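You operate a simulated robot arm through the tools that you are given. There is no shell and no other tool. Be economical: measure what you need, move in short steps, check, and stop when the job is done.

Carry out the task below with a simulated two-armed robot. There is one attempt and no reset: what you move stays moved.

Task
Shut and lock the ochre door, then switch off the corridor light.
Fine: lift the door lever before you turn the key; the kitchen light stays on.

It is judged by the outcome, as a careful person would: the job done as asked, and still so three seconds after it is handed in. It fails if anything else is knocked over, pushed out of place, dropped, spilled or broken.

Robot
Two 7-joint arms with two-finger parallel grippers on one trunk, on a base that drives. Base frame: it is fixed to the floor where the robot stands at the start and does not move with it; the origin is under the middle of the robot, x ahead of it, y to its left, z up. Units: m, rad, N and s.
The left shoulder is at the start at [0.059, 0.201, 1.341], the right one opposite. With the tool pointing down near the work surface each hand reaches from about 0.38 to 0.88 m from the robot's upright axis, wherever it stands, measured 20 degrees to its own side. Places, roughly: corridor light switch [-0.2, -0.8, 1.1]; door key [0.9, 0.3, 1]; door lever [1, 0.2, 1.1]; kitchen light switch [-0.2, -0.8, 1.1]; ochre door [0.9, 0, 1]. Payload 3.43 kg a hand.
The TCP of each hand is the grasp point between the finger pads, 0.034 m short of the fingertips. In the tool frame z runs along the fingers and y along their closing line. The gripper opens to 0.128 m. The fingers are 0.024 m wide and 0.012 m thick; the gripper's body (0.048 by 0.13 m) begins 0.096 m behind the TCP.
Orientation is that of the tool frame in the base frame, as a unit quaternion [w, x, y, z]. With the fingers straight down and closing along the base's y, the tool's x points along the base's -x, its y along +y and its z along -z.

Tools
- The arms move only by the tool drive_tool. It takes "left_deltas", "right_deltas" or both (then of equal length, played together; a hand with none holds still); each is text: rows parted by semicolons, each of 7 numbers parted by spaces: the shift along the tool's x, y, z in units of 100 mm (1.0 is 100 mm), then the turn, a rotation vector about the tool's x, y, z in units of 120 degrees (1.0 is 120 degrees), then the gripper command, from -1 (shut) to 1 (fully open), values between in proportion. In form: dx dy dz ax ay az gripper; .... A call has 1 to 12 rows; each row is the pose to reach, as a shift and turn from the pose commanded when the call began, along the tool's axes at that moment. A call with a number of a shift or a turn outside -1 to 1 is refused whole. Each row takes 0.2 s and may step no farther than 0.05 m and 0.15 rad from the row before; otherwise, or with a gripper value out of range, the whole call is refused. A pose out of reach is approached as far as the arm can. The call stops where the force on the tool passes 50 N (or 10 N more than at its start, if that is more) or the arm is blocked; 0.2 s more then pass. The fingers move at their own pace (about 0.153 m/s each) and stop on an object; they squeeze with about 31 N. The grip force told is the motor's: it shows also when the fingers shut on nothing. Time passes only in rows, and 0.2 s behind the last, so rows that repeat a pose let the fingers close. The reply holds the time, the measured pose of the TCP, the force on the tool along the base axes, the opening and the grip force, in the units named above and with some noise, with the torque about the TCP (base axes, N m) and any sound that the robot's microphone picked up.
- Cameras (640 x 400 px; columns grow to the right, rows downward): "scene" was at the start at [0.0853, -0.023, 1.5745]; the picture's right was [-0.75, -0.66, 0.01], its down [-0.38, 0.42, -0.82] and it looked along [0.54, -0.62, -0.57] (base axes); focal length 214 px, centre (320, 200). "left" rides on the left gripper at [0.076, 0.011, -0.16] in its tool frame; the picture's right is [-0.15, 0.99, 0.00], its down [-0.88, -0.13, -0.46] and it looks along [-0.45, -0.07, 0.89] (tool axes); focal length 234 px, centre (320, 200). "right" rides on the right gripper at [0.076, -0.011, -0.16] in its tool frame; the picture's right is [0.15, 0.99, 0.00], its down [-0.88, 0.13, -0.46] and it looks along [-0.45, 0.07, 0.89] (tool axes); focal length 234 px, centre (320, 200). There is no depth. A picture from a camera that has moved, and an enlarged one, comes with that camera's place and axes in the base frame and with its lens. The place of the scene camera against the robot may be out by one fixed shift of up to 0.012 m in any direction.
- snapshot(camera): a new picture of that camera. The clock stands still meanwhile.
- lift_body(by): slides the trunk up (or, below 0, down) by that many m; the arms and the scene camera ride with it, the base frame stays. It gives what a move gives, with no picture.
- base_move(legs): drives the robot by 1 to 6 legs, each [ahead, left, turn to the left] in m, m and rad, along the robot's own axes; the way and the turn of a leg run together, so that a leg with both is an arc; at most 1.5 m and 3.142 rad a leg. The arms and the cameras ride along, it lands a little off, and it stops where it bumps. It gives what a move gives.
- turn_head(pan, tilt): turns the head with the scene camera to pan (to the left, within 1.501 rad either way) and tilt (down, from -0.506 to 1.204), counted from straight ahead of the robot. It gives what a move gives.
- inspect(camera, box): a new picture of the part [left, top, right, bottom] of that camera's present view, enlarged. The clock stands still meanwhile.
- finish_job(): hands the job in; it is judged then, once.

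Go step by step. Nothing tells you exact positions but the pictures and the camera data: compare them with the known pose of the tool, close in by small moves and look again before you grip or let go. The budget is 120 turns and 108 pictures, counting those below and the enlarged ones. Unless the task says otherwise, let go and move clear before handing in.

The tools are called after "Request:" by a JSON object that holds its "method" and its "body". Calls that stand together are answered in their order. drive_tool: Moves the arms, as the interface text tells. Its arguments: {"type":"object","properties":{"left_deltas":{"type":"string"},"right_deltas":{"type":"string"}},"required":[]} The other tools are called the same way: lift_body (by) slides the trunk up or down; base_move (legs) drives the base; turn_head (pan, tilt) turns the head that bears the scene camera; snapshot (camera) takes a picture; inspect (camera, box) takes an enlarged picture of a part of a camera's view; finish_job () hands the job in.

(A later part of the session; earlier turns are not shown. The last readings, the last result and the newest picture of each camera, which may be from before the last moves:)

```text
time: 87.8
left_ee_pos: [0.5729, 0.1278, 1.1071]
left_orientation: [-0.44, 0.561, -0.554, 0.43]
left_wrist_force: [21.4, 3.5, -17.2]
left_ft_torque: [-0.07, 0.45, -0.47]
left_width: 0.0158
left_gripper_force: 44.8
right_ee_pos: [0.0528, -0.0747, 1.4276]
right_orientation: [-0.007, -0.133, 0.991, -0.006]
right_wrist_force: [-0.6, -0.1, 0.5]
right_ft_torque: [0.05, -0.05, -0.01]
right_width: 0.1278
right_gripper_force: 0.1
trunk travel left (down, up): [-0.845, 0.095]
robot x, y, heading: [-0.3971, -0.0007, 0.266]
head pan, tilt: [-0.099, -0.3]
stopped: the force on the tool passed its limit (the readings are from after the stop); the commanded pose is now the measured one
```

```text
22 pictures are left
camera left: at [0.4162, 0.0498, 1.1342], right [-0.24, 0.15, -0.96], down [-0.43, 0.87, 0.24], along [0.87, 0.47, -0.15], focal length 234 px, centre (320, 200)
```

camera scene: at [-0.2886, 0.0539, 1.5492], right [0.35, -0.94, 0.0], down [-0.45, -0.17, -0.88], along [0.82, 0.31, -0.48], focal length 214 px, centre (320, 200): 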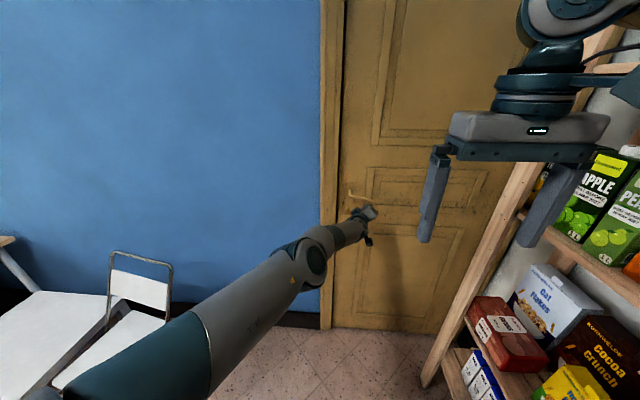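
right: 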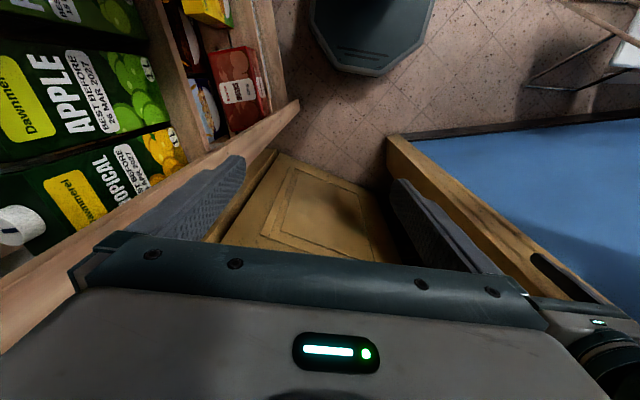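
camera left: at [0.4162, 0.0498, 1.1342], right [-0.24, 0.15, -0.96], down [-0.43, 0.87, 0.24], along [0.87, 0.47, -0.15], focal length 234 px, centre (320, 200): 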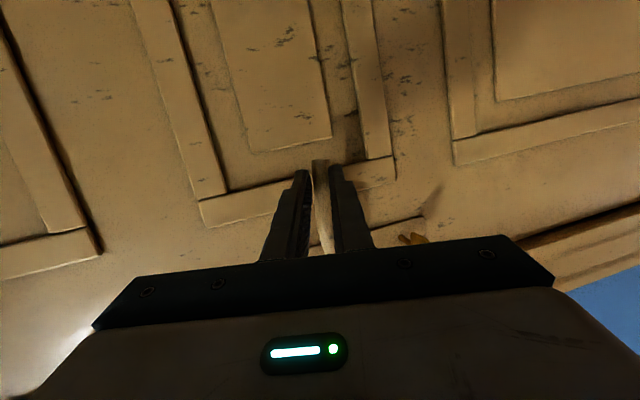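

The lever again stops firmly at horizontal, so horizontal is probably its fully lifted position (it hung 35° at the start). I release and test whether the door is now held by pushing on it lightly.

Request:
{"method": "drive_tool", "body": {"left_deltas": "0 0 0 0 0 0 -.3;0 0 0 0 0 0 0;0 0 0 0 0 0 0"}}

Request:
{"method": "base_move", "body": {"legs": [[0.06, 0.0, 0]]}}

Request:
{"method": "inspect", "body": {"camera": "scene", "box": [240, 150, 340, 212]}}

Request:
{"method": "inspect", "body": {"camera": "scene", "box": [400, 150, 500, 212]}}

```text
time: 88.6
left_ee_pos: [0.5694, 0.1273, 1.1141]
left_orientation: [-0.443, 0.559, -0.552, 0.431]
left_wrist_force: [-0.8, -0.1, -0.2]
left_ft_torque: [-0.01, 0.0, 0.02]
left_width: 0.064
left_gripper_force: 0.1
right_ee_pos: [0.0478, -0.0775, 1.4284]
right_orientation: [-0.003, -0.134, 0.991, -0.006]
right_wrist_force: [-1.0, 0.0, -0.4]
right_ft_torque: [0.02, 0.0, 0.03]
right_width: 0.128
right_gripper_force: 0.1
trunk travel left (down, up): [-0.845, 0.095]
robot x, y, heading: [-0.3965, -0.0002, 0.261]
head pan, tilt: [-0.099, -0.3]
```

```text
time: 89.6
left_ee_pos: [0.6184, 0.1398, 1.1134]
left_orientation: [-0.445, 0.559, -0.55, 0.431]
left_wrist_force: [-2.3, -3.6, 1.1]
left_ft_torque: [0.16, -0.14, -0.19]
left_width: 0.0642
left_gripper_force: 0.3
right_ee_pos: [0.099, -0.0628, 1.4281]
right_orientation: [-0.006, -0.133, 0.991, -0.007]
right_wrist_force: [-0.8, -0.5, 0.2]
right_ft_torque: [-0.01, -0.02, 0.01]
right_width: 0.1279
right_gripper_force: 0.1
trunk travel left (down, up): [-0.845, 0.095]
robot x, y, heading: [-0.3459, 0.0157, 0.262]
head pan, tilt: [-0.099, -0.3]
stopped in leg 1: the force on the tool passed its limit (the readings are from after the stop); the commanded pose is now the measured one
```

```text
6.40 times, centred on (290, 181) of scene
camera zoom: at [-0.2319, 0.0384, 1.6749], right [0.16, -0.99, 0.0], down [0.29, 0.05, -0.96], along [0.94, 0.16, 0.3], focal length 1373 px, centre (512, 322)
```

zoom: 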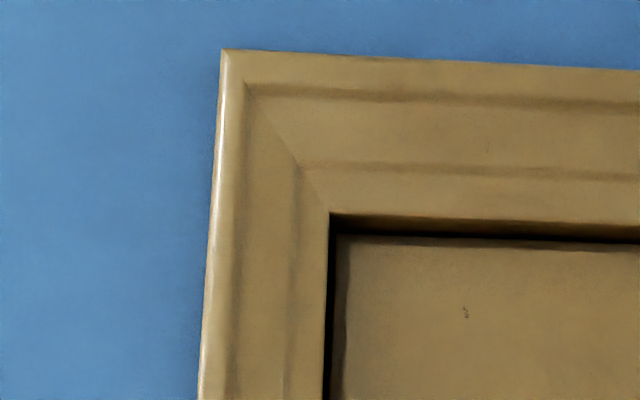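

```text
6.40 times, centred on (450, 181) of scene
camera zoom: at [-0.2319, 0.0384, 1.6749], right [0.16, -0.99, 0.0], down [0.29, 0.05, -0.96], along [0.94, 0.16, 0.3], focal length 1373 px, centre (-512, 322)
```

zoom: 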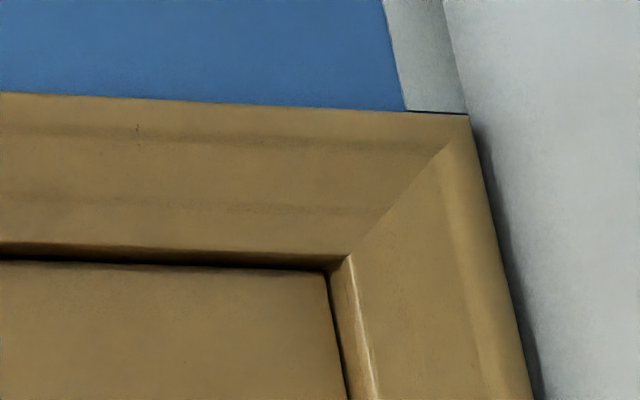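

The door resists a 50 N push at the same place each time, so it is shut and held, with the lever lifted to its stop. Next the key: I back away and line the left hand up with it.

Request:
{"method": "base_move", "body": {"legs": [[-0.1, 0.0, 0], [0.0, 0.1, 0]]}}

Request:
{"method": "lift_body", "body": {"by": -0.1}}

Request:
{"method": "turn_head", "body": {"pan": 0.0, "tilt": 0.5}}

Request:
{"method": "snapshot", "body": {"camera": "left"}}

Request:
{"method": "inspect", "body": {"camera": "scene", "box": [260, 120, 420, 220]}}

```text
time: 91.5
left_ee_pos: [0.4955, 0.204, 1.115]
left_orientation: [-0.446, 0.558, -0.552, 0.43]
left_wrist_force: [-0.9, -1.0, 0.2]
left_ft_torque: [0.04, 0.0, 0.04]
left_width: 0.0639
left_gripper_force: 0.1
right_ee_pos: [-0.0243, 0.0011, 1.4273]
right_orientation: [-0.006, -0.132, 0.991, -0.005]
right_wrist_force: [0.5, -0.1, -1.1]
right_ft_torque: [0.0, 0.0, -0.03]
right_width: 0.1282
right_gripper_force: 0.0
trunk travel left (down, up): [-0.845, 0.095]
robot x, y, heading: [-0.4661, 0.0791, 0.264]
head pan, tilt: [-0.099, -0.3]
```

```text
time: 92.8
left_ee_pos: [0.4956, 0.2081, 1.0144]
left_orientation: [-0.445, 0.558, -0.552, 0.431]
left_wrist_force: [0.1, 0.0, 1.7]
left_ft_torque: [-0.04, 0.05, -0.02]
left_width: 0.0641
left_gripper_force: 0.1
right_ee_pos: [-0.0251, 0.0051, 1.3276]
right_orientation: [-0.005, -0.132, 0.991, -0.006]
right_wrist_force: [-0.5, -0.3, 0.5]
right_ft_torque: [0.0, 0.03, -0.01]
right_width: 0.1282
right_gripper_force: 0.0
trunk travel left (down, up): [-0.745, 0.195]
robot x, y, heading: [-0.4729, 0.0793, 0.258]
head pan, tilt: [-0.099, -0.3]
```

```text
time: 94.0
left_ee_pos: [0.4951, 0.2078, 1.0133]
left_orientation: [-0.446, 0.559, -0.551, 0.431]
left_wrist_force: [0.1, -0.7, -1.1]
left_ft_torque: [0.01, -0.02, 0.02]
left_width: 0.0642
left_gripper_force: 0.1
right_ee_pos: [-0.0243, 0.0044, 1.3272]
right_orientation: [-0.006, -0.132, 0.991, -0.006]
right_wrist_force: [0.6, -0.5, 0.0]
right_ft_torque: [-0.02, 0.02, 0.02]
right_width: 0.1279
right_gripper_force: 0.0
trunk travel left (down, up): [-0.745, 0.195]
robot x, y, heading: [-0.4698, 0.0785, 0.264]
head pan, tilt: [0.0, 0.499]
```

```text
19 pictures are left
camera left: at [0.3386, 0.1273, 1.0396], right [-0.23, 0.15, -0.96], down [-0.43, 0.87, 0.24], along [0.87, 0.47, -0.14], focal length 234 px, centre (320, 200)
```

left: 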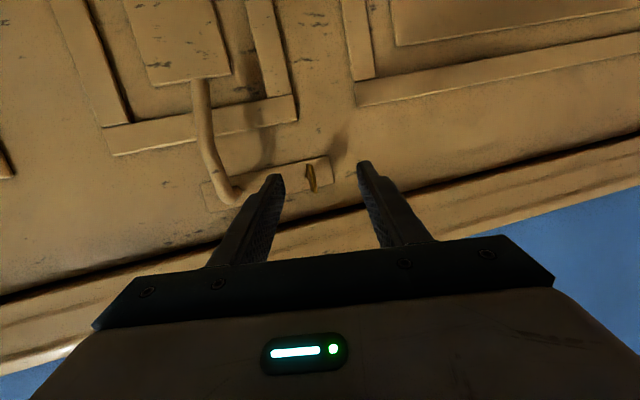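

```text
4.00 times, centred on (340, 170) of scene
camera zoom: at [-0.3445, 0.116, 1.5033], right [0.26, -0.97, 0.0], down [-0.46, -0.12, -0.88], along [0.85, 0.23, -0.48], focal length 858 px, centre (240, 320)
```

zoom: 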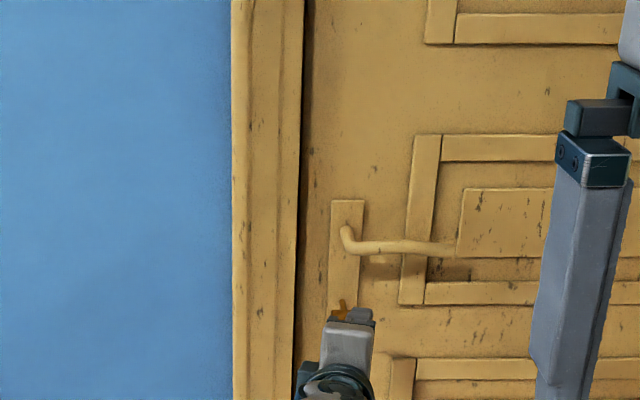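

The key bow is a horizontal plate at about [0.60,0.24,1.00], straight ahead of the fingers. I align the hand with the key's axis.

Request:
{"method": "drive_tool", "body": {"left_deltas": "0 0 0 .03 -.03 0 0;0 0 0 .06 -.06 0 0;0 0 0 .085 -.09 0 0;0 0 0 .11 -.119 0 0"}}

Request:
{"method": "snapshot", "body": {"camera": "left"}}

```text
time: 95.0
left_ee_pos: [0.4757, 0.2539, 0.9958]
left_orientation: [-0.546, 0.565, -0.46, 0.413]
left_wrist_force: [-0.1, -0.3, -0.3]
left_ft_torque: [-0.02, -0.03, 0.01]
left_width: 0.0638
left_gripper_force: 0.1
left hand out of reach, approached as far as the arm can: row 1, 2, 3, 4
right_ee_pos: [-0.0251, 0.0043, 1.327]
right_orientation: [-0.006, -0.132, 0.991, -0.006]
right_wrist_force: [-0.1, 0.5, 0.3]
right_ft_torque: [0.01, 0.01, -0.01]
right_width: 0.1282
right_gripper_force: 0.0
trunk travel left (down, up): [-0.745, 0.195]
robot x, y, heading: [-0.4701, 0.0819, 0.267]
head pan, tilt: [0.0, 0.499]
```

```text
17 pictures are left
camera left: at [0.3371, 0.1431, 0.9907], right [-0.1, 0.16, -0.98], down [-0.64, 0.75, 0.19], along [0.76, 0.65, 0.03], focal length 234 px, centre (320, 200)
```

left: 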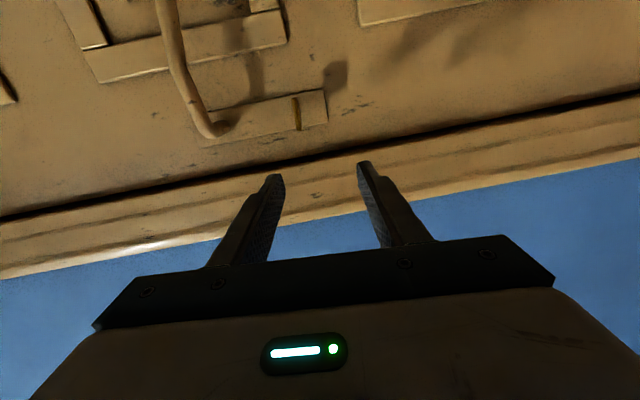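

Orientation is now well aligned with the key axis. I slide the base right and forward, and raise slightly.

Request:
{"method": "lift_body", "body": {"by": 0.008}}

Request:
{"method": "base_move", "body": {"legs": [[0.0, -0.045, 0], [0.065, 0, 0]]}}

Request:
{"method": "snapshot", "body": {"camera": "left"}}

```text
time: 95.5
left_ee_pos: [0.475, 0.2538, 1.0037]
left_orientation: [-0.546, 0.564, -0.462, 0.413]
left_wrist_force: [-0.1, 0.2, 0.6]
left_ft_torque: [-0.01, -0.02, 0.01]
left_width: 0.064
left_gripper_force: 0.0
right_ee_pos: [-0.0242, 0.0062, 1.3345]
right_orientation: [-0.005, -0.132, 0.991, -0.007]
right_wrist_force: [0.4, 0.5, 0.2]
right_ft_torque: [0.04, -0.04, 0.0]
right_width: 0.1281
right_gripper_force: 0.0
trunk travel left (down, up): [-0.753, 0.187]
robot x, y, heading: [-0.47, 0.0832, 0.268]
head pan, tilt: [0.0, 0.499]
```

```text
time: 97.0
left_ee_pos: [0.5472, 0.2261, 1.0067]
left_orientation: [-0.547, 0.563, -0.461, 0.415]
left_wrist_force: [0.1, -0.2, 0.5]
left_ft_torque: [0.03, 0.0, 0.01]
left_width: 0.0639
left_gripper_force: 0.1
right_ee_pos: [0.0454, -0.022, 1.3356]
right_orientation: [-0.004, -0.132, 0.991, -0.006]
right_wrist_force: [-0.4, 0.3, 0.4]
right_ft_torque: [0.01, -0.04, -0.01]
right_width: 0.128
right_gripper_force: 0.1
trunk travel left (down, up): [-0.753, 0.187]
robot x, y, heading: [-0.398, 0.0522, 0.268]
head pan, tilt: [0.0, 0.499]
```

```text
16 pictures are left
camera left: at [0.4082, 0.1157, 1.0016], right [-0.1, 0.16, -0.98], down [-0.64, 0.75, 0.19], along [0.76, 0.64, 0.03], focal length 234 px, centre (320, 200)
```

left: 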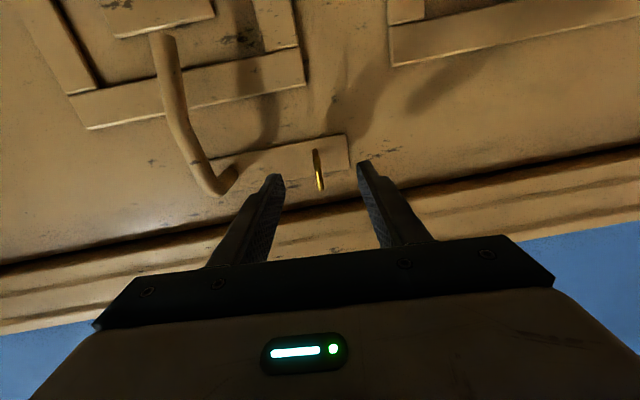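

The key is centred between the fingers. Advance 4.5 cm and close on the bow.

Request:
{"method": "base_move", "body": {"legs": [[0.045, 0.0, 0]]}}

Request:
{"method": "drive_tool", "body": {"left_deltas": "0 0 0 0 0 0 -.5;0 0 0 0 0 0 -1;0 0 0 0 0 0 -1;0 0 0 0 0 0 -1"}}

Request:
{"method": "snapshot", "body": {"camera": "left"}}

```text
time: 98.1
left_ee_pos: [0.5956, 0.2374, 1.0002]
left_orientation: [-0.547, 0.564, -0.46, 0.414]
left_wrist_force: [1.1, 0.5, -0.2]
left_ft_torque: [0.04, 0.0, -0.02]
left_width: 0.0638
left_gripper_force: 0.0
right_ee_pos: [0.0978, -0.0098, 1.3323]
right_orientation: [-0.007, -0.132, 0.991, -0.007]
right_wrist_force: [0.3, -0.1, -0.1]
right_ft_torque: [0.01, 0.05, 0.0]
right_width: 0.1278
right_gripper_force: 0.1
trunk travel left (down, up): [-0.753, 0.187]
robot x, y, heading: [-0.3512, 0.0654, 0.263]
head pan, tilt: [0.0, 0.499]
stopped in leg 1: the force on the tool passed its limit (the readings are from after the stop); the commanded pose is now the measured one
```

```text
time: 99.1
left_ee_pos: [0.5921, 0.2374, 1.0065]
left_orientation: [-0.549, 0.562, -0.46, 0.414]
left_wrist_force: [-1.0, -3.9, 7.2]
left_ft_torque: [0.59, -2.18, 0.43]
left_width: 0.0091
left_gripper_force: 42.5
right_ee_pos: [0.0919, -0.0119, 1.3357]
right_orientation: [-0.005, -0.131, 0.991, -0.006]
right_wrist_force: [0.1, -0.9, -0.4]
right_ft_torque: [0.02, 0.02, 0.04]
right_width: 0.1277
right_gripper_force: 0.0
trunk travel left (down, up): [-0.753, 0.187]
robot x, y, heading: [-0.3488, 0.0657, 0.264]
head pan, tilt: [0.0, 0.499]
```

```text
15 pictures are left
camera left: at [0.4541, 0.1249, 1.0003], right [-0.1, 0.17, -0.98], down [-0.64, 0.74, 0.19], along [0.76, 0.65, 0.04], focal length 234 px, centre (320, 200)
```

left: 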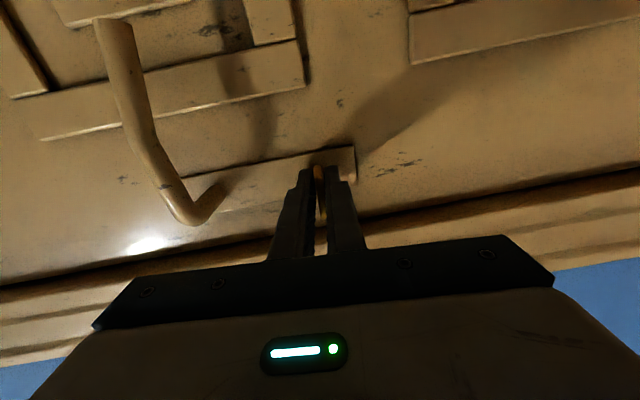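

The key is gripped. I try turning it clockwise a little, watching torque.

Request:
{"method": "drive_tool", "body": {"left_deltas": "0 0 0 0 0 .05 -1;0 0 0 0 0 .1 -1;0 0 0 0 0 .15 -1;0 0 0 0 0 .2 -1;0 0 0 0 0 .25 -1"}}

Request:
{"method": "snapshot", "body": {"camera": "left"}}

```text
time: 100.3
left_ee_pos: [0.5923, 0.2353, 1.007]
left_orientation: [0.638, -0.423, 0.59, -0.258]
left_wrist_force: [4.9, -9.3, 18.8]
left_ft_torque: [0.44, -1.95, 0.26]
left_width: 0.0082
left_gripper_force: 42.4
left hand out of reach, approached as far as the arm can: row 1
right_ee_pos: [0.092, -0.0131, 1.3359]
right_orientation: [-0.006, -0.131, 0.991, -0.006]
right_wrist_force: [0.0, 0.8, -0.2]
right_ft_torque: [-0.05, -0.01, -0.02]
right_width: 0.1278
right_gripper_force: 0.2
trunk travel left (down, up): [-0.753, 0.187]
robot x, y, heading: [-0.3503, 0.0674, 0.262]
head pan, tilt: [0.0, 0.499]
```

```text
14 pictures are left
camera left: at [0.4481, 0.1411, 0.9657], right [-0.19, 0.62, -0.76], down [-0.57, 0.56, 0.6], along [0.8, 0.55, 0.25], focal length 234 px, centre (320, 200)
```

left: 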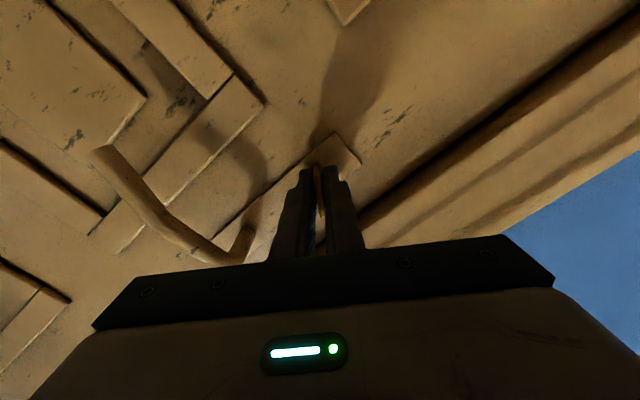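

The key turns clockwise with little resistance. Continue turning.

Request:
{"method": "drive_tool", "body": {"left_deltas": "0 0 0 0 0 .055 -1;0 0 0 0 0 .11 -1;0 0 0 0 0 .165 -1;0 0 0 0 0 .22 -1;0 0 0 0 0 .275 -1;0 0 0 0 0 .33 -1;0 0 0 0 0 .385 -1;0 0 0 0 0 .44 -1;0 0 0 0 0 .5 -1"}}

Request:
{"method": "snapshot", "body": {"camera": "left"}}

```text
time: 101.2
left_ee_pos: [0.5915, 0.2342, 1.0068]
left_orientation: [0.676, -0.317, 0.65, -0.145]
left_wrist_force: [-3.4, -7.9, 12.6]
left_ft_torque: [0.38, -1.43, 0.33]
left_width: 0.0078
left_gripper_force: 41.8
left hand out of reach, approached as far as the arm can: row 2, 3, 4
right_ee_pos: [0.0929, -0.0122, 1.3359]
right_orientation: [-0.006, -0.131, 0.991, -0.008]
right_wrist_force: [0.0, 1.1, -0.1]
right_ft_torque: [-0.01, 0.02, -0.03]
right_width: 0.128
right_gripper_force: 0.2
trunk travel left (down, up): [-0.753, 0.187]
robot x, y, heading: [-0.3514, 0.0646, 0.269]
head pan, tilt: [0.0, 0.499]
stopped in row 4 (left hand): the force on the tool passed its limit (the readings are from after the stop); the commanded pose is now the measured one
```

```text
13 pictures are left
camera left: at [0.4426, 0.1578, 0.9464], right [-0.23, 0.84, -0.49], down [-0.51, 0.33, 0.79], along [0.83, 0.44, 0.36], focal length 234 px, centre (320, 200)
```

left: 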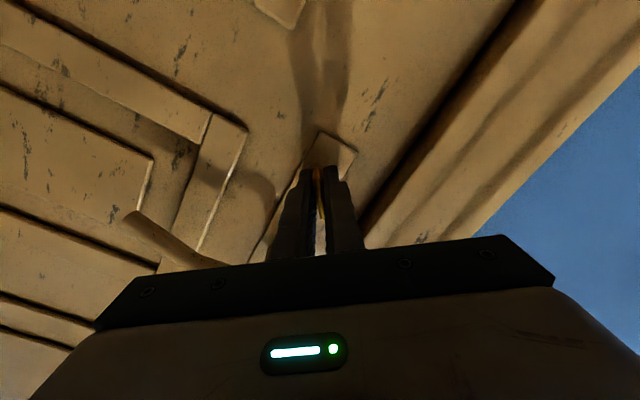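

About 50° so far; it stopped on a side force rather than torque. Continue in smaller steps.

Request:
{"method": "drive_tool", "body": {"left_deltas": "0 0 0 0 0 .03 -1;0 0 0 0 0 .06 -1;0 0 0 0 0 .09 -1;0 0 0 0 0 .12 -1;0 0 0 0 0 .15 -1;0 0 0 0 0 .18 -1;0 0 0 0 0 .21 -1;0 0 0 0 0 .24 -1;0 0 0 0 0 .27 -1;0 0 0 0 0 .3 -1;0 0 0 0 0 .34 -1;0 0 0 0 0 .38 -1"}}

```text
time: 103.8
left_ee_pos: [0.5897, 0.2327, 0.9961]
left_orientation: [0.672, -0.041, 0.728, 0.128]
left_wrist_force: [-10.4, -20.3, -0.1]
left_ft_torque: [-1.02, 0.75, 2.02]
left_width: 0.0103
left_gripper_force: 43.3
left hand out of reach, approached as far as the arm can: row 2, 8, 9, 10, 12
right_ee_pos: [0.0921, -0.0156, 1.3335]
right_orientation: [-0.006, -0.131, 0.991, -0.005]
right_wrist_force: [0.0, 0.1, -0.6]
right_ft_torque: [0.04, 0.0, -0.01]
right_width: 0.1281
right_gripper_force: 0.1
trunk travel left (down, up): [-0.753, 0.187]
robot x, y, heading: [-0.3549, 0.0658, 0.262]
head pan, tilt: [0.0, 0.499]
```

The hand has rolled about 97° and torque is now rising. I look at the key.

Request:
{"method": "inspect", "body": {"camera": "left", "box": [220, 100, 420, 225]}}

```text
3.20 times, centred on (320, 162) of left
camera zoom: at [0.4255, 0.2145, 0.9335], right [-0.21, 0.94, 0.28], down [-0.33, -0.33, 0.88], along [0.92, 0.1, 0.38], focal length 749 px, centre (320, 320)
```

zoom: 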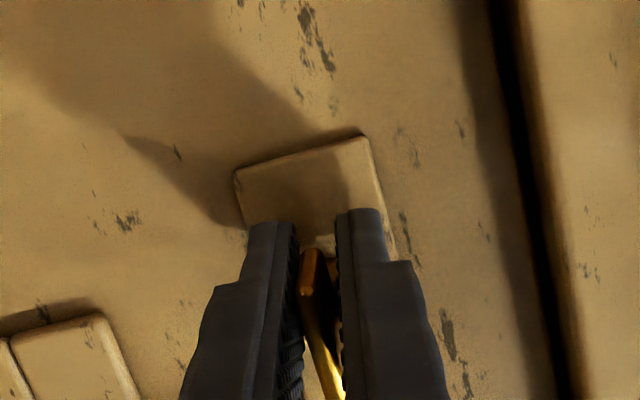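

The key is about vertical now. I turn a bit more to see if it's at its stop.

Request:
{"method": "drive_tool", "body": {"left_deltas": "0 0 0 0 0 .04 -1;0 0 0 0 0 .08 -1;0 0 0 0 0 .12 -1;0 0 0 0 0 .16 -1;0 0 0 0 0 .2 -1"}}

Request:
{"method": "inspect", "body": {"camera": "left", "box": [220, 100, 420, 225]}}

```text
time: 105.0
left_ee_pos: [0.5915, 0.2356, 0.9975]
left_orientation: [0.631, 0.113, 0.72, 0.266]
left_wrist_force: [-17.7, -20.4, -20.8]
left_ft_torque: [-0.95, -0.51, 1.47]
left_width: 0.0192
left_gripper_force: 44.9
right_ee_pos: [0.0949, -0.0149, 1.3349]
right_orientation: [-0.006, -0.131, 0.991, -0.005]
right_wrist_force: [-0.3, 0.2, 0.7]
right_ft_torque: [0.01, -0.04, 0.04]
right_width: 0.1281
right_gripper_force: 0.1
trunk travel left (down, up): [-0.753, 0.187]
robot x, y, heading: [-0.3511, 0.0627, 0.263]
head pan, tilt: [0.0, 0.499]
```

```text
3.20 times, centred on (320, 162) of left
camera zoom: at [0.422, 0.2433, 0.9491], right [-0.15, 0.75, 0.64], down [-0.26, -0.66, 0.71], along [0.95, -0.07, 0.29], focal length 749 px, centre (320, 320)
```

zoom: 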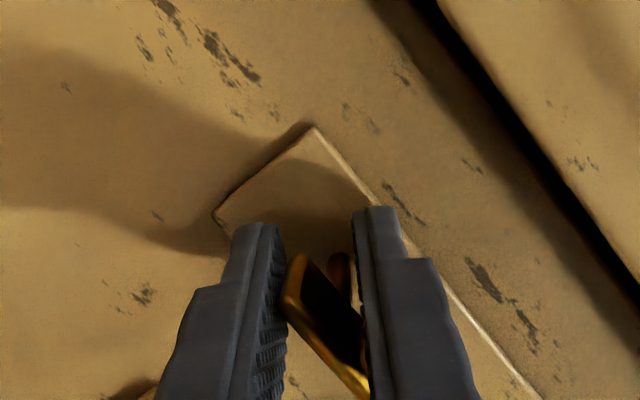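

The key stayed vertical while the fingers twisted around it, so it's at its 90° stop: locked. I undo the excess twist, open and back off.

Request:
{"method": "drive_tool", "body": {"left_deltas": "0 0 0 0 0 -.05 -.8;0 0 0 0 0 -.1 -.4;0 0 0 0 0 -.15 0;0 0 0 0 0 -.2 .2;0 0 0 0 0 -.2 .2"}}

Request:
{"method": "base_move", "body": {"legs": [[-0.15, 0, 0]]}}

Request:
{"method": "inspect", "body": {"camera": "scene", "box": [260, 110, 420, 210]}}

```text
time: 106.2
left_ee_pos: [0.5935, 0.24, 1.0025]
left_orientation: [0.675, -0.042, 0.725, 0.13]
left_wrist_force: [0.2, 0.5, 0.5]
left_ft_torque: [-0.03, 0.01, -0.03]
left_width: 0.0768
left_gripper_force: 0.1
left hand out of reach, approached as far as the arm can: row 2
right_ee_pos: [0.0943, -0.0116, 1.3356]
right_orientation: [-0.006, -0.132, 0.991, -0.007]
right_wrist_force: [0.0, -0.2, 0.1]
right_ft_torque: [0.01, -0.01, 0.0]
right_width: 0.128
right_gripper_force: 0.2
trunk travel left (down, up): [-0.753, 0.187]
robot x, y, heading: [-0.3555, 0.0661, 0.258]
head pan, tilt: [0.0, 0.499]
```

```text
time: 107.5
left_ee_pos: [0.4479, 0.2017, 0.9997]
left_orientation: [0.674, -0.042, 0.726, 0.13]
left_wrist_force: [0.3, 0.5, -0.1]
left_ft_torque: [0.02, 0.0, 0.01]
left_width: 0.0769
left_gripper_force: 0.0
right_ee_pos: [-0.0509, -0.0507, 1.3341]
right_orientation: [-0.006, -0.131, 0.991, -0.006]
right_wrist_force: [0.2, -0.4, 0.1]
right_ft_torque: [-0.01, 0.03, -0.03]
right_width: 0.1279
right_gripper_force: 0.0
trunk travel left (down, up): [-0.753, 0.187]
robot x, y, heading: [-0.4971, 0.0257, 0.263]
head pan, tilt: [0.0, 0.499]
```

```text
4.00 times, centred on (340, 160) of scene
camera zoom: at [-0.3706, 0.0617, 1.5109], right [0.26, -0.97, 0.0], down [-0.46, -0.12, -0.88], along [0.85, 0.23, -0.48], focal length 858 px, centre (240, 360)
```

zoom: 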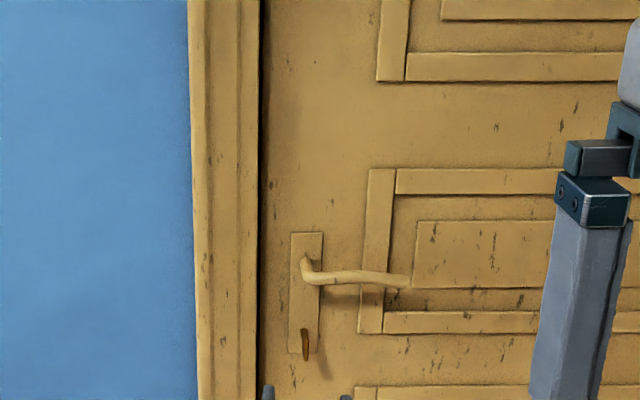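

The key stands vertical and the lever is up; the door is locked. Now I look for the light switches to my right.

Request:
{"method": "turn_head", "body": {"pan": -1.45, "tilt": 0.35}}

Request:
{"method": "snapshot", "body": {"camera": "scene"}}

```text
time: 109.1
left_ee_pos: [0.4474, 0.2022, 1.0008]
left_orientation: [0.675, -0.043, 0.725, 0.13]
left_wrist_force: [-0.3, -0.4, -0.3]
left_ft_torque: [0.01, 0.03, 0.03]
left_width: 0.0768
left_gripper_force: 0.0
right_ee_pos: [-0.0535, -0.0501, 1.3351]
right_orientation: [-0.007, -0.131, 0.991, -0.007]
right_wrist_force: [0.5, 0.2, 0.4]
right_ft_torque: [0.0, 0.02, 0.02]
right_width: 0.1281
right_gripper_force: 0.1
trunk travel left (down, up): [-0.753, 0.187]
robot x, y, heading: [-0.5, 0.0235, 0.263]
head pan, tilt: [-1.45, 0.351]
```

```text
9 pictures are left
camera scene: at [-0.4255, -0.0487, 1.5249], right [-0.93, -0.37, 0.0], down [-0.13, 0.32, -0.94], along [0.35, -0.87, -0.34], focal length 214 px, centre (320, 200)
```

scene: 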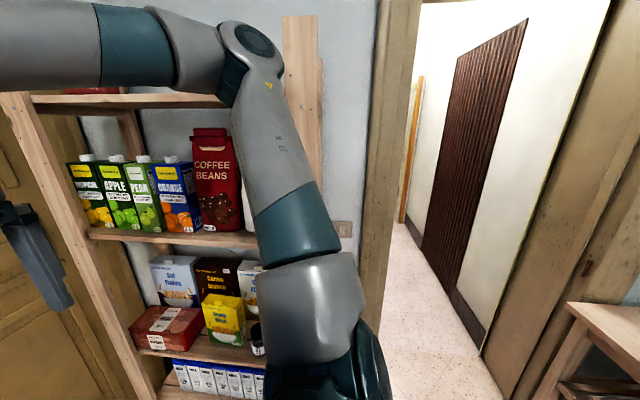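

A switch plate is visible at about [-0.21,-0.845,1.1], between the shelf and the doorway. I zoom in.

Request:
{"method": "inspect", "body": {"camera": "scene", "box": [319, 210, 367, 240]}}

```text
13.33 times, centred on (343, 225) of scene
camera zoom: at [-0.4255, -0.0487, 1.5249], right [-0.93, -0.37, 0.0], down [-0.13, 0.32, -0.94], along [0.35, -0.87, -0.34], focal length 2860 px, centre (13, -133)
```

zoom: 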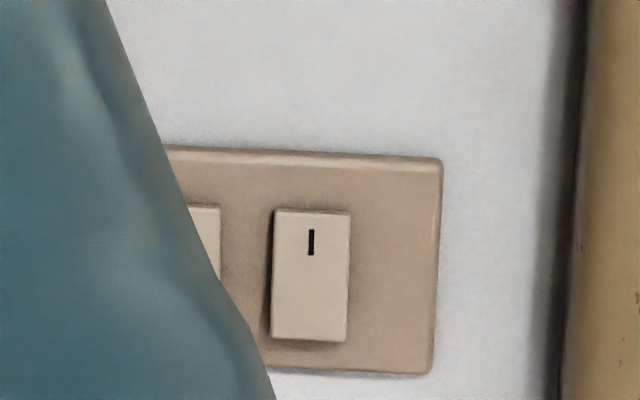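

There are at least two rockers; I need a nearer look. First I retract the left arm (fold back and point down) before turning the base.

Request:
{"method": "drive_tool", "body": {"left_deltas": "-.1 .1 -.2 0 0 0 -1;-.2 .2 -.4 0 0.05 0 -1;-.3 .3 -.6 0 .11 0 -1;-.4 .4 -.8 0 .17 0 -1;-.5 .5 -1 0 .23 0 -1;-.6 .6 -1 0 .29 0 -1;-.7 .7 -1 0 .35 0 -1;-.8 .8 -1 0 .41 0 -1;-.9 .9 -1 0 .47 0 -1;-1 1 -1 0 .53 0 -1;-1 1 -1 0 .59 0 -1"}}

```text
time: 111.5
left_ee_pos: [0.3261, 0.26, 1.1182]
left_orientation: [0.129, -0.109, 0.982, 0.081]
left_wrist_force: [-0.4, -0.4, 0.3]
left_ft_torque: [-0.01, -0.01, 0.01]
left_width: 0.0003
left_gripper_force: 31.3
left hand out of reach, approached as far as the arm can: row 1, 2, 3, 4, 11
right_ee_pos: [-0.0519, -0.0499, 1.334]
right_orientation: [-0.007, -0.132, 0.991, -0.006]
right_wrist_force: [0.1, -0.6, -0.6]
right_ft_torque: [0.02, 0.03, 0.04]
right_width: 0.1279
right_gripper_force: 0.2
trunk travel left (down, up): [-0.753, 0.187]
robot x, y, heading: [-0.4977, 0.0256, 0.264]
head pan, tilt: [-1.45, 0.351]
```

Request:
{"method": "drive_tool", "body": {"left_deltas": ".3 .3 0 0 0 0 -1;.6 .6 0 0 0 0 -1;1 .9 0 0 0 0 -1;1 1 0 0 0 0 -1"}}

Request:
{"method": "drive_tool", "body": {"left_deltas": ".3 .2 0 0 0 0 -1;.6 .4 0 0 0 0 -1;1 .6 0 0 0 0 -1;1 .7 0 0 0 0 -1"}}

```text
time: 112.5
left_ee_pos: [0.207, 0.3427, 1.1068]
left_orientation: [0.129, -0.11, 0.982, 0.081]
left_wrist_force: [0.5, 0.2, -0.4]
left_ft_torque: [-0.01, 0.03, 0.0]
left_width: 0.0
left_gripper_force: 31.0
right_ee_pos: [-0.0539, -0.0497, 1.3345]
right_orientation: [-0.007, -0.133, 0.991, -0.006]
right_wrist_force: [-0.6, 0.4, 0.2]
right_ft_torque: [-0.01, 0.03, -0.02]
right_width: 0.128
right_gripper_force: 0.0
trunk travel left (down, up): [-0.753, 0.187]
robot x, y, heading: [-0.5001, 0.0249, 0.265]
head pan, tilt: [-1.45, 0.351]
```

```text
time: 113.5
left_ee_pos: [0.0975, 0.3848, 1.0862]
left_orientation: [0.129, -0.109, 0.982, 0.081]
left_wrist_force: [-0.6, 0.1, -0.6]
left_ft_torque: [0.0, 0.0, -0.02]
left_width: 0.0
left_gripper_force: 30.9
right_ee_pos: [-0.0534, -0.0497, 1.3347]
right_orientation: [-0.006, -0.132, 0.991, -0.007]
right_wrist_force: [-1.2, -0.8, -0.2]
right_ft_torque: [-0.01, 0.0, 0.01]
right_width: 0.128
right_gripper_force: 0.1
trunk travel left (down, up): [-0.753, 0.187]
robot x, y, heading: [-0.4966, 0.0263, 0.267]
head pan, tilt: [-1.45, 0.351]
```

Left hand is tucked in. I step back-left a little, then turn right to face the switch wall.

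Request:
{"method": "base_move", "body": {"legs": [[-0.1, 0.1, 0], [0, 0, -1.57]]}}

Request:
{"method": "turn_head", "body": {"pan": 0.0, "tilt": 0.45}}

Request:
{"method": "snapshot", "body": {"camera": "scene"}}

```text
time: 118.8
left_ee_pos: [-0.248, -0.4865, 1.0859]
left_orientation: [0.148, 0.609, 0.779, -0.027]
left_wrist_force: [-0.2, 1.6, -0.4]
left_ft_torque: [-0.03, 0.05, -0.03]
left_width: 0.0
left_gripper_force: 31.6
right_ee_pos: [-0.6897, -0.3467, 1.3351]
right_orientation: [-0.011, 0.601, 0.799, -0.001]
right_wrist_force: [-0.4, -0.1, 0.2]
right_ft_torque: [-0.09, 0.0, -0.03]
right_width: 0.128
right_gripper_force: 0.0
trunk travel left (down, up): [-0.753, 0.187]
robot x, y, heading: [-0.6223, 0.0989, -1.295]
head pan, tilt: [-1.45, 0.351]
stopped in leg 2: the force on the tool passed its limit (the readings are from after the stop); the commanded pose is now the measured one
```

```text
time: 120.3
left_ee_pos: [-0.2481, -0.4892, 1.0845]
left_orientation: [0.148, 0.609, 0.779, -0.026]
left_wrist_force: [-0.2, -0.2, 0.4]
left_ft_torque: [0.03, -0.01, 0.01]
left_width: 0.0003
left_gripper_force: 30.7
right_ee_pos: [-0.6902, -0.3502, 1.3339]
right_orientation: [-0.01, 0.601, 0.799, -0.001]
right_wrist_force: [0.2, -0.4, 0.2]
right_ft_torque: [-0.01, -0.01, 0.01]
right_width: 0.1279
right_gripper_force: 0.1
trunk travel left (down, up): [-0.753, 0.187]
robot x, y, heading: [-0.6218, 0.0942, -1.292]
head pan, tilt: [0.0, 0.45]
```

```text
7 pictures are left
camera scene: at [-0.5927, -0.042, 1.5157], right [-0.96, -0.27, 0.0], down [-0.12, 0.42, -0.9], along [0.25, -0.87, -0.44], focal length 214 px, centre (320, 200)
```

scene: 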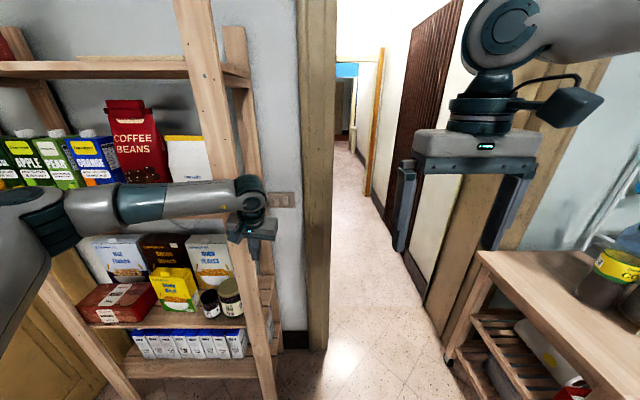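

The left hand brushed the shelf post at the end of the turn (nothing appears displaced). The plate is at about [-0.19,-0.82,1.1]; I back away and then point the left hand forward.

Request:
{"method": "base_move", "body": {"legs": [[-0.15, 0, 0]]}}

Request:
{"method": "drive_tool", "body": {"left_deltas": "-.2 -.2 0 0 0 0 -1;-.4 -.4 0 0 -.05 0 -1;-.6 -.6 0 0 -.11 0 -1;-.8 -.8 0 0 -.17 0 -1;-.9 -.9 0 0 -.235 0 -1;-1 -1 0 0 -.3 0 -1;-1 -1 0 0 -.365 0 -1;-1 -1 0 0 -.43 0 -1;-1 -1 0 0 -.495 0 -1;-1 -1 0 0 -.56 0 -1"}}

Request:
{"method": "inspect", "body": {"camera": "scene", "box": [200, 130, 360, 230]}}

```text
time: 121.7
left_ee_pos: [-0.2892, -0.3477, 1.0825]
left_orientation: [0.147, 0.61, 0.778, -0.025]
left_wrist_force: [0.1, 0.3, 0.2]
left_ft_torque: [0.01, -0.03, -0.01]
left_width: 0.0001
left_gripper_force: 30.9
right_ee_pos: [-0.732, -0.2054, 1.3346]
right_orientation: [-0.011, 0.603, 0.798, 0.001]
right_wrist_force: [0.3, -0.1, 0.1]
right_ft_torque: [0.02, 0.02, -0.02]
right_width: 0.1278
right_gripper_force: 0.1
trunk travel left (down, up): [-0.753, 0.187]
robot x, y, heading: [-0.6593, 0.2439, -1.297]
head pan, tilt: [0.0, 0.45]
```

```text
time: 123.9
left_ee_pos: [-0.3937, -0.4677, 1.1126]
left_orientation: [0.555, 0.491, 0.573, -0.35]
left_wrist_force: [0.1, 0.8, -0.3]
left_ft_torque: [0.02, -0.02, 0.02]
left_width: 0.0
left_gripper_force: 30.7
left hand out of reach, approached as far as the arm can: row 10
right_ee_pos: [-0.7353, -0.2041, 1.3343]
right_orientation: [-0.01, 0.603, 0.797, 0.001]
right_wrist_force: [-0.2, 0.1, 0.2]
right_ft_torque: [0.01, -0.01, 0.01]
right_width: 0.1279
right_gripper_force: 0.1
trunk travel left (down, up): [-0.753, 0.187]
robot x, y, heading: [-0.6616, 0.2401, -1.296]
head pan, tilt: [0.0, 0.45]
```

```text
4.00 times, centred on (280, 180) of scene
camera zoom: at [-0.637, 0.103, 1.5156], right [-0.96, -0.27, 0.0], down [-0.12, 0.42, -0.9], along [0.25, -0.87, -0.44], focal length 858 px, centre (480, 280)
```

zoom: 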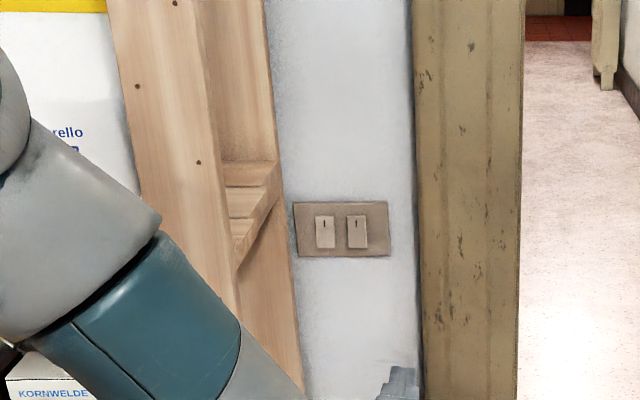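

Two rockers are visible. I zoom tightly for markings and states.

Request:
{"method": "inspect", "body": {"camera": "scene", "box": [270, 177, 302, 197]}}

```text
16.00 times, centred on (286, 187) of scene
camera zoom: at [-0.637, 0.103, 1.5156], right [-0.96, -0.27, 0.0], down [-0.12, 0.42, -0.9], along [0.25, -0.87, -0.44], focal length 3432 px, centre (864, 408)
```

zoom: 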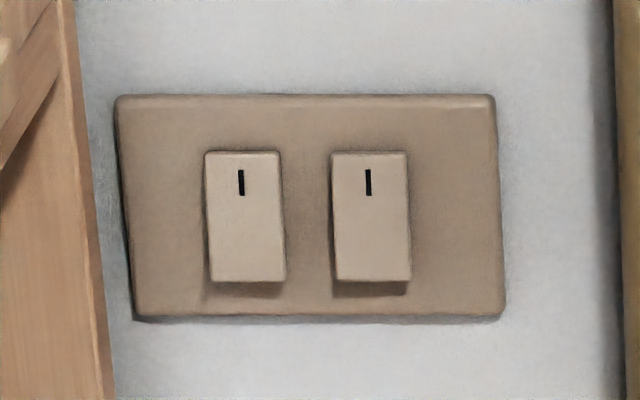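

Both rockers are identical and on (top pressed, bottom out). The right one is on the corridor doorway's side, so I take it as the corridor light; its lower half is at about [-0.214,-0.82,1.08]. I line up the closed fingertips with it.

Request:
{"method": "lift_body", "body": {"by": -0.03}}

Request:
{"method": "base_move", "body": {"legs": [[0.0, 0.077, 0], [0.25, 0, 0]]}}

Request:
{"method": "snapshot", "body": {"camera": "left"}}

```text
time: 124.7
left_ee_pos: [-0.3879, -0.4669, 1.0818]
left_orientation: [0.554, 0.491, 0.575, -0.349]
left_wrist_force: [-0.6, -1.3, -1.1]
left_ft_torque: [0.01, -0.01, -0.05]
left_width: 0.0
left_gripper_force: 30.5
right_ee_pos: [-0.7313, -0.2056, 1.305]
right_orientation: [-0.011, 0.602, 0.798, -0.001]
right_wrist_force: [-0.3, 0.2, -0.1]
right_ft_torque: [-0.03, 0.04, 0.0]
right_width: 0.128
right_gripper_force: 0.1
trunk travel left (down, up): [-0.723, 0.217]
robot x, y, heading: [-0.6589, 0.2411, -1.298]
head pan, tilt: [0.0, 0.45]
```

```text
time: 127.1
left_ee_pos: [-0.245, -0.6799, 1.0826]
left_orientation: [0.556, 0.489, 0.576, -0.347]
left_wrist_force: [1.0, 0.7, 0.1]
left_ft_torque: [-0.03, 0.01, 0.03]
left_width: 0.0001
left_gripper_force: 30.8
right_ee_pos: [-0.5898, -0.4194, 1.3047]
right_orientation: [-0.009, 0.6, 0.8, -0.001]
right_wrist_force: [-0.1, -0.2, 0.6]
right_ft_torque: [0.0, 0.0, 0.02]
right_width: 0.1278
right_gripper_force: 0.0
trunk travel left (down, up): [-0.723, 0.217]
robot x, y, heading: [-0.523, 0.0252, -1.291]
head pan, tilt: [0.0, 0.45]
```

```text
4 pictures are left
camera left: at [-0.2761, -0.5139, 1.0321], right [0.93, 0.25, 0.29], down [-0.34, 0.24, 0.91], along [0.16, -0.94, 0.31], focal length 234 px, centre (320, 200)
```

left: 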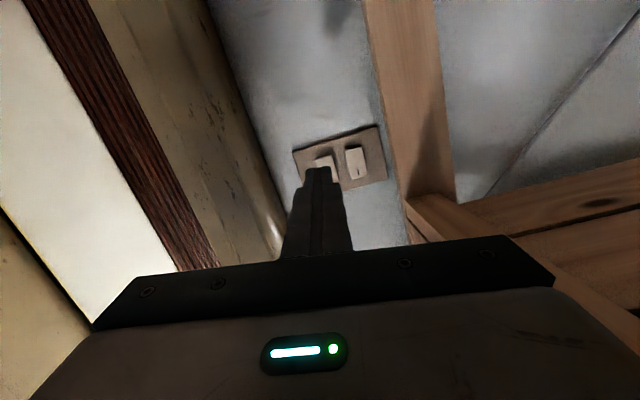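

The fingertips are directly before the right-hand rocker (the wrist picture is upside down). I drive close.

Request:
{"method": "base_move", "body": {"legs": [[0.08, 0, 0]]}}

Request:
{"method": "inspect", "body": {"camera": "left", "box": [240, 110, 400, 210]}}

```text
time: 128.1
left_ee_pos: [-0.2397, -0.7102, 1.0848]
left_orientation: [0.552, 0.495, 0.574, -0.348]
left_wrist_force: [-0.4, 0.1, 0.1]
left_ft_torque: [0.0, -0.02, -0.01]
left_width: 0.0001
left_gripper_force: 31.0
right_ee_pos: [-0.5774, -0.4541, 1.3094]
right_orientation: [-0.005, 0.598, 0.802, -0.002]
right_wrist_force: [-0.3, 0.4, -0.8]
right_ft_torque: [-0.03, -0.01, 0.01]
right_width: 0.128
right_gripper_force: 0.0
trunk travel left (down, up): [-0.723, 0.217]
robot x, y, heading: [-0.5053, -0.0238, -1.28]
head pan, tilt: [0.0, 0.45]
stopped in leg 1: the robot was blocked; the commanded pose is now the measured one
```

```text
4.00 times, centred on (320, 160) of left
camera zoom: at [-0.2684, -0.5423, 1.0347], right [0.93, 0.24, 0.29], down [-0.34, 0.23, 0.91], along [0.15, -0.94, 0.3], focal length 937 px, centre (320, 360)
```

zoom: 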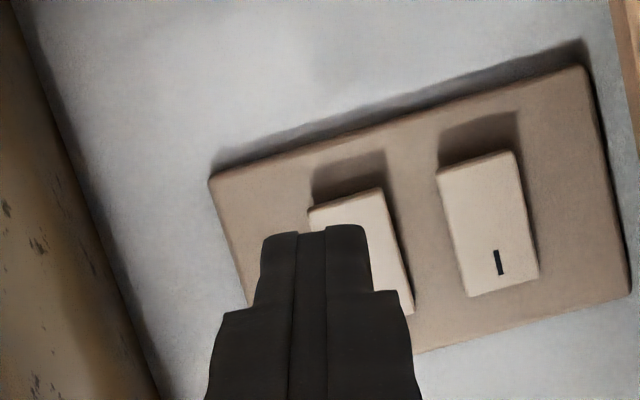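

The base stopped short (something blocked it), so I finish with the arm: shift up 1.5 cm, 5 mm across, and advance most of the way.

Request:
{"method": "drive_tool", "body": {"left_deltas": "-.08 .03 .1 0 0 0 -1;-.15 .05 .25 0 0 0 -1;-.15 .05 .4 0 0 0 -1;-.15 .05 .47 0 0 0 -1"}}

Request:
{"method": "inspect", "body": {"camera": "left", "box": [240, 110, 400, 210]}}

```text
time: 129.3
left_ee_pos: [-0.2447, -0.7257, 1.0784]
left_orientation: [0.537, 0.514, 0.574, -0.344]
left_wrist_force: [1.2, -0.5, 0.3]
left_ft_torque: [0.05, 0.0, 0.04]
left_width: 0.0002
left_gripper_force: 30.8
right_ee_pos: [-0.5795, -0.4345, 1.3153]
right_orientation: [-0.001, 0.595, 0.804, -0.005]
right_wrist_force: [0.7, 0.5, 1.4]
right_ft_torque: [-0.04, 0.03, -0.02]
right_width: 0.128
right_gripper_force: 0.0
trunk travel left (down, up): [-0.723, 0.217]
robot x, y, heading: [-0.506, -0.0146, -1.274]
head pan, tilt: [0.0, 0.45]
stopped in row 4 (left hand): the arm was blocked; the commanded pose is now the measured one
```

```text
4.00 times, centred on (320, 160) of left
camera zoom: at [-0.2697, -0.5541, 1.0371], right [0.93, 0.2, 0.3], down [-0.34, 0.21, 0.92], along [0.12, -0.96, 0.26], focal length 937 px, centre (320, 360)
```

zoom: 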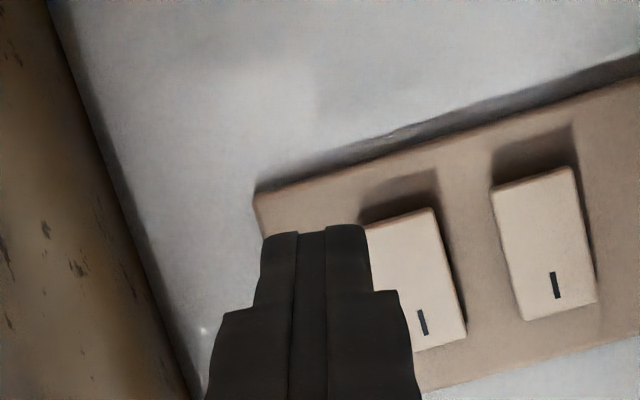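

The left forearm is evidently against the shelf's front post, so the left arm is wrong for this. I back off, fold the left arm, and will use the right hand, whose elbow is on the open doorway side.

Request:
{"method": "base_move", "body": {"legs": [[-0.22, 0, 0]]}}

Request:
{"method": "drive_tool", "body": {"left_deltas": "0 .1 -.2 0 0 0 -1;0 .2 -.4 0 0.05 0 -1;-.1 .3 -.6 0 .11 0 -1;-.2 .4 -.8 0 .17 0 -1;-.3 .5 -1 0 .23 0 -1;-.4 .6 -1 0 .29 0 -1;-.5 .7 -1 0 .35 0 -1;-.6 .8 -1 0 .41 0 -1;-.7 .9 -1 0 .47 0 -1;-.8 1 -1 0 .53 0 -1;-.8 1 -1 0 .58 0 -1"}}

```text
time: 131.0
left_ee_pos: [-0.2897, -0.5412, 1.0592]
left_orientation: [0.533, 0.513, 0.583, -0.336]
left_wrist_force: [1.3, 0.6, 0.9]
left_ft_torque: [-0.03, 0.01, 0.0]
left_width: 0.0
left_gripper_force: 31.3
right_ee_pos: [-0.6317, -0.2542, 1.3038]
right_orientation: [-0.011, 0.595, 0.804, 0.001]
right_wrist_force: [0.6, -0.2, -0.3]
right_ft_torque: [0.04, 0.03, 0.04]
right_width: 0.128
right_gripper_force: 0.0
trunk travel left (down, up): [-0.723, 0.217]
robot x, y, heading: [-0.5686, 0.1935, -1.277]
head pan, tilt: [0.0, 0.45]
```

```text
time: 133.4
left_ee_pos: [-0.2299, -0.4389, 1.1737]
left_orientation: [0.106, 0.613, 0.783, 0.017]
left_wrist_force: [-0.3, 0.4, 0.0]
left_ft_torque: [0.0, 0.0, 0.01]
left_width: 0.0
left_gripper_force: 31.1
right_ee_pos: [-0.6312, -0.2542, 1.3027]
right_orientation: [-0.01, 0.595, 0.804, 0.0]
right_wrist_force: [-0.3, -0.6, -0.6]
right_ft_torque: [0.01, 0.01, 0.0]
right_width: 0.1278
right_gripper_force: 0.1
trunk travel left (down, up): [-0.723, 0.217]
robot x, y, heading: [-0.5733, 0.1963, -1.274]
head pan, tilt: [0.0, 0.45]
```

Request:
{"method": "drive_tool", "body": {"left_deltas": ".25 .15 -.2 0 0 0 -1;.5 .3 -.4 0 0 0 -1;.75 .4 -.6 0 0 0 -1;1 .5 -.8 0 0 0 -1"}}

Request:
{"method": "drive_tool", "body": {"left_deltas": ".25 .1 -.2 0 0 0 -1;.5 .2 -.4 0 0 0 -1;.75 .3 -.6 0 0 0 -1;1 .4 -.6 0 0 0 -1"}}

```text
time: 134.4
left_ee_pos: [-0.2175, -0.3212, 1.2448]
left_orientation: [0.107, 0.612, 0.783, 0.015]
left_wrist_force: [-0.7, -0.3, 0.4]
left_ft_torque: [0.0, -0.01, 0.01]
left_width: 0.0001
left_gripper_force: 31.1
right_ee_pos: [-0.6323, -0.251, 1.3047]
right_orientation: [-0.009, 0.595, 0.804, -0.001]
right_wrist_force: [0.4, 0.5, -0.8]
right_ft_torque: [0.02, 0.03, -0.01]
right_width: 0.1281
right_gripper_force: 0.2
trunk travel left (down, up): [-0.723, 0.217]
robot x, y, heading: [-0.5691, 0.195, -1.271]
head pan, tilt: [0.0, 0.45]
```

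```text
time: 135.4
left_ee_pos: [-0.215, -0.21, 1.2929]
left_orientation: [0.106, 0.613, 0.783, 0.014]
left_wrist_force: [-0.3, 0.6, 0.0]
left_ft_torque: [-0.03, 0.03, 0.01]
left_width: 0.0
left_gripper_force: 30.9
right_ee_pos: [-0.63, -0.2515, 1.3057]
right_orientation: [-0.01, 0.594, 0.804, -0.001]
right_wrist_force: [-0.2, 0.0, 1.2]
right_ft_torque: [-0.05, 0.0, -0.01]
right_width: 0.1278
right_gripper_force: 0.0
trunk travel left (down, up): [-0.723, 0.217]
robot x, y, heading: [-0.5703, 0.1929, -1.272]
head pan, tilt: [0.0, 0.45]
```

Left arm is folded. Now the right hand: extend and lower it, fingers closed.

Request:
{"method": "drive_tool", "body": {"right_deltas": "-.3 0 .3 0 0 0 -1;-.6 0 .6 0 0 0 -1;-.9 0 .9 0 0 0 -1;-1 0 1 0 0 0 -1"}}

Request:
{"method": "drive_tool", "body": {"right_deltas": "-.3 0 .3 0 0 0 -1;-.6 0 .6 0 0 0 -1;-.9 0 .9 0 0 0 -1;-1 0 .9 0 0 0 -1"}}

Request:
{"method": "drive_tool", "body": {"right_deltas": "-.2 .2 0 0 0 0 -1;-.4 .4 0 0 -.05 0 -1;-.6 .6 0 0 -.11 0 -1;-.8 .8 0 0 -.17 0 -1;-.9 .9 0 0 -.235 0 -1;-1 1 0 0 -.3 0 -1;-1 1 0 0 -.365 0 -1;-1 1 0 0 -.43 0 -1;-1 1 0 0 -.495 0 -1;-1 1 0 0 -.56 0 -1;-1 1 0 0 -.625 0 -1"}}

```text
time: 136.4
left_ee_pos: [-0.2149, -0.2117, 1.2931]
left_orientation: [0.107, 0.612, 0.783, 0.015]
left_wrist_force: [-0.8, 0.1, -1.0]
left_ft_torque: [0.03, 0.01, 0.02]
left_width: 0.0
left_gripper_force: 31.6
right_ee_pos: [-0.6044, -0.3467, 1.2024]
right_orientation: [-0.011, 0.595, 0.804, 0.001]
right_wrist_force: [0.9, -0.7, -0.4]
right_ft_torque: [0.02, 0.04, -0.01]
right_width: 0.0001
right_gripper_force: 31.1
trunk travel left (down, up): [-0.723, 0.217]
robot x, y, heading: [-0.5715, 0.1926, -1.278]
head pan, tilt: [0.0, 0.45]
```

```text
time: 137.4
left_ee_pos: [-0.2139, -0.2127, 1.2918]
left_orientation: [0.105, 0.612, 0.784, 0.016]
left_wrist_force: [-0.5, -0.1, 0.3]
left_ft_torque: [-0.01, -0.02, 0.01]
left_width: 0.0
left_gripper_force: 31.3
right_ee_pos: [-0.5775, -0.443, 1.1113]
right_orientation: [-0.011, 0.594, 0.804, 0.0]
right_wrist_force: [-0.2, -0.5, -0.2]
right_ft_torque: [-0.03, -0.03, -0.01]
right_width: 0.0
right_gripper_force: 30.7
trunk travel left (down, up): [-0.723, 0.217]
robot x, y, heading: [-0.5694, 0.194, -1.274]
head pan, tilt: [0.0, 0.45]
```

```text
time: 139.8
left_ee_pos: [-0.2149, -0.2117, 1.2925]
left_orientation: [0.106, 0.613, 0.783, 0.016]
left_wrist_force: [0.0, 0.4, 0.3]
left_ft_torque: [0.0, 0.02, 0.01]
left_width: 0.0
left_gripper_force: 31.2
right_ee_pos: [-0.5223, -0.5165, 1.1443]
right_orientation: [0.483, 0.471, 0.644, -0.361]
right_wrist_force: [0.1, -0.1, -0.6]
right_ft_torque: [0.03, 0.0, -0.02]
right_width: 0.0
right_gripper_force: 31.1
right hand out of reach, approached as far as the arm can: row 1, 2, 3, 4, 5, 6, 7, 8, 9, 10, 11
trunk travel left (down, up): [-0.723, 0.217]
robot x, y, heading: [-0.5697, 0.1928, -1.284]
head pan, tilt: [0.0, 0.45]
```

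The right hand points at the wall. I extend it forward and left with the arm so the base needn't come near the shelf.

Request:
{"method": "drive_tool", "body": {"right_deltas": "0 .2 .2 0 0 0 -1;0 .4 .4 0 0 0 -1;0 .6 .6 0 0 0 -1;0 .8 .8 0 0 0 -1;0 1 1 0 0 0 -1"}}

```text
time: 141.0
left_ee_pos: [-0.2142, -0.2121, 1.2926]
left_orientation: [0.106, 0.612, 0.783, 0.015]
left_wrist_force: [0.2, 0.0, -0.3]
left_ft_torque: [0.0, 0.02, 0.0]
left_width: 0.0
left_gripper_force: 30.5
right_ee_pos: [-0.5092, -0.5671, 1.1651]
right_orientation: [0.481, 0.472, 0.644, -0.361]
right_wrist_force: [0.1, -1.0, 0.3]
right_ft_torque: [-0.04, -0.02, 0.01]
right_width: 0.0002
right_gripper_force: 30.9
right hand out of reach, approached as far as the arm can: row 1, 2, 3, 4, 5
trunk travel left (down, up): [-0.723, 0.217]
robot x, y, heading: [-0.5698, 0.1925, -1.276]
head pan, tilt: [0.0, 0.45]
```

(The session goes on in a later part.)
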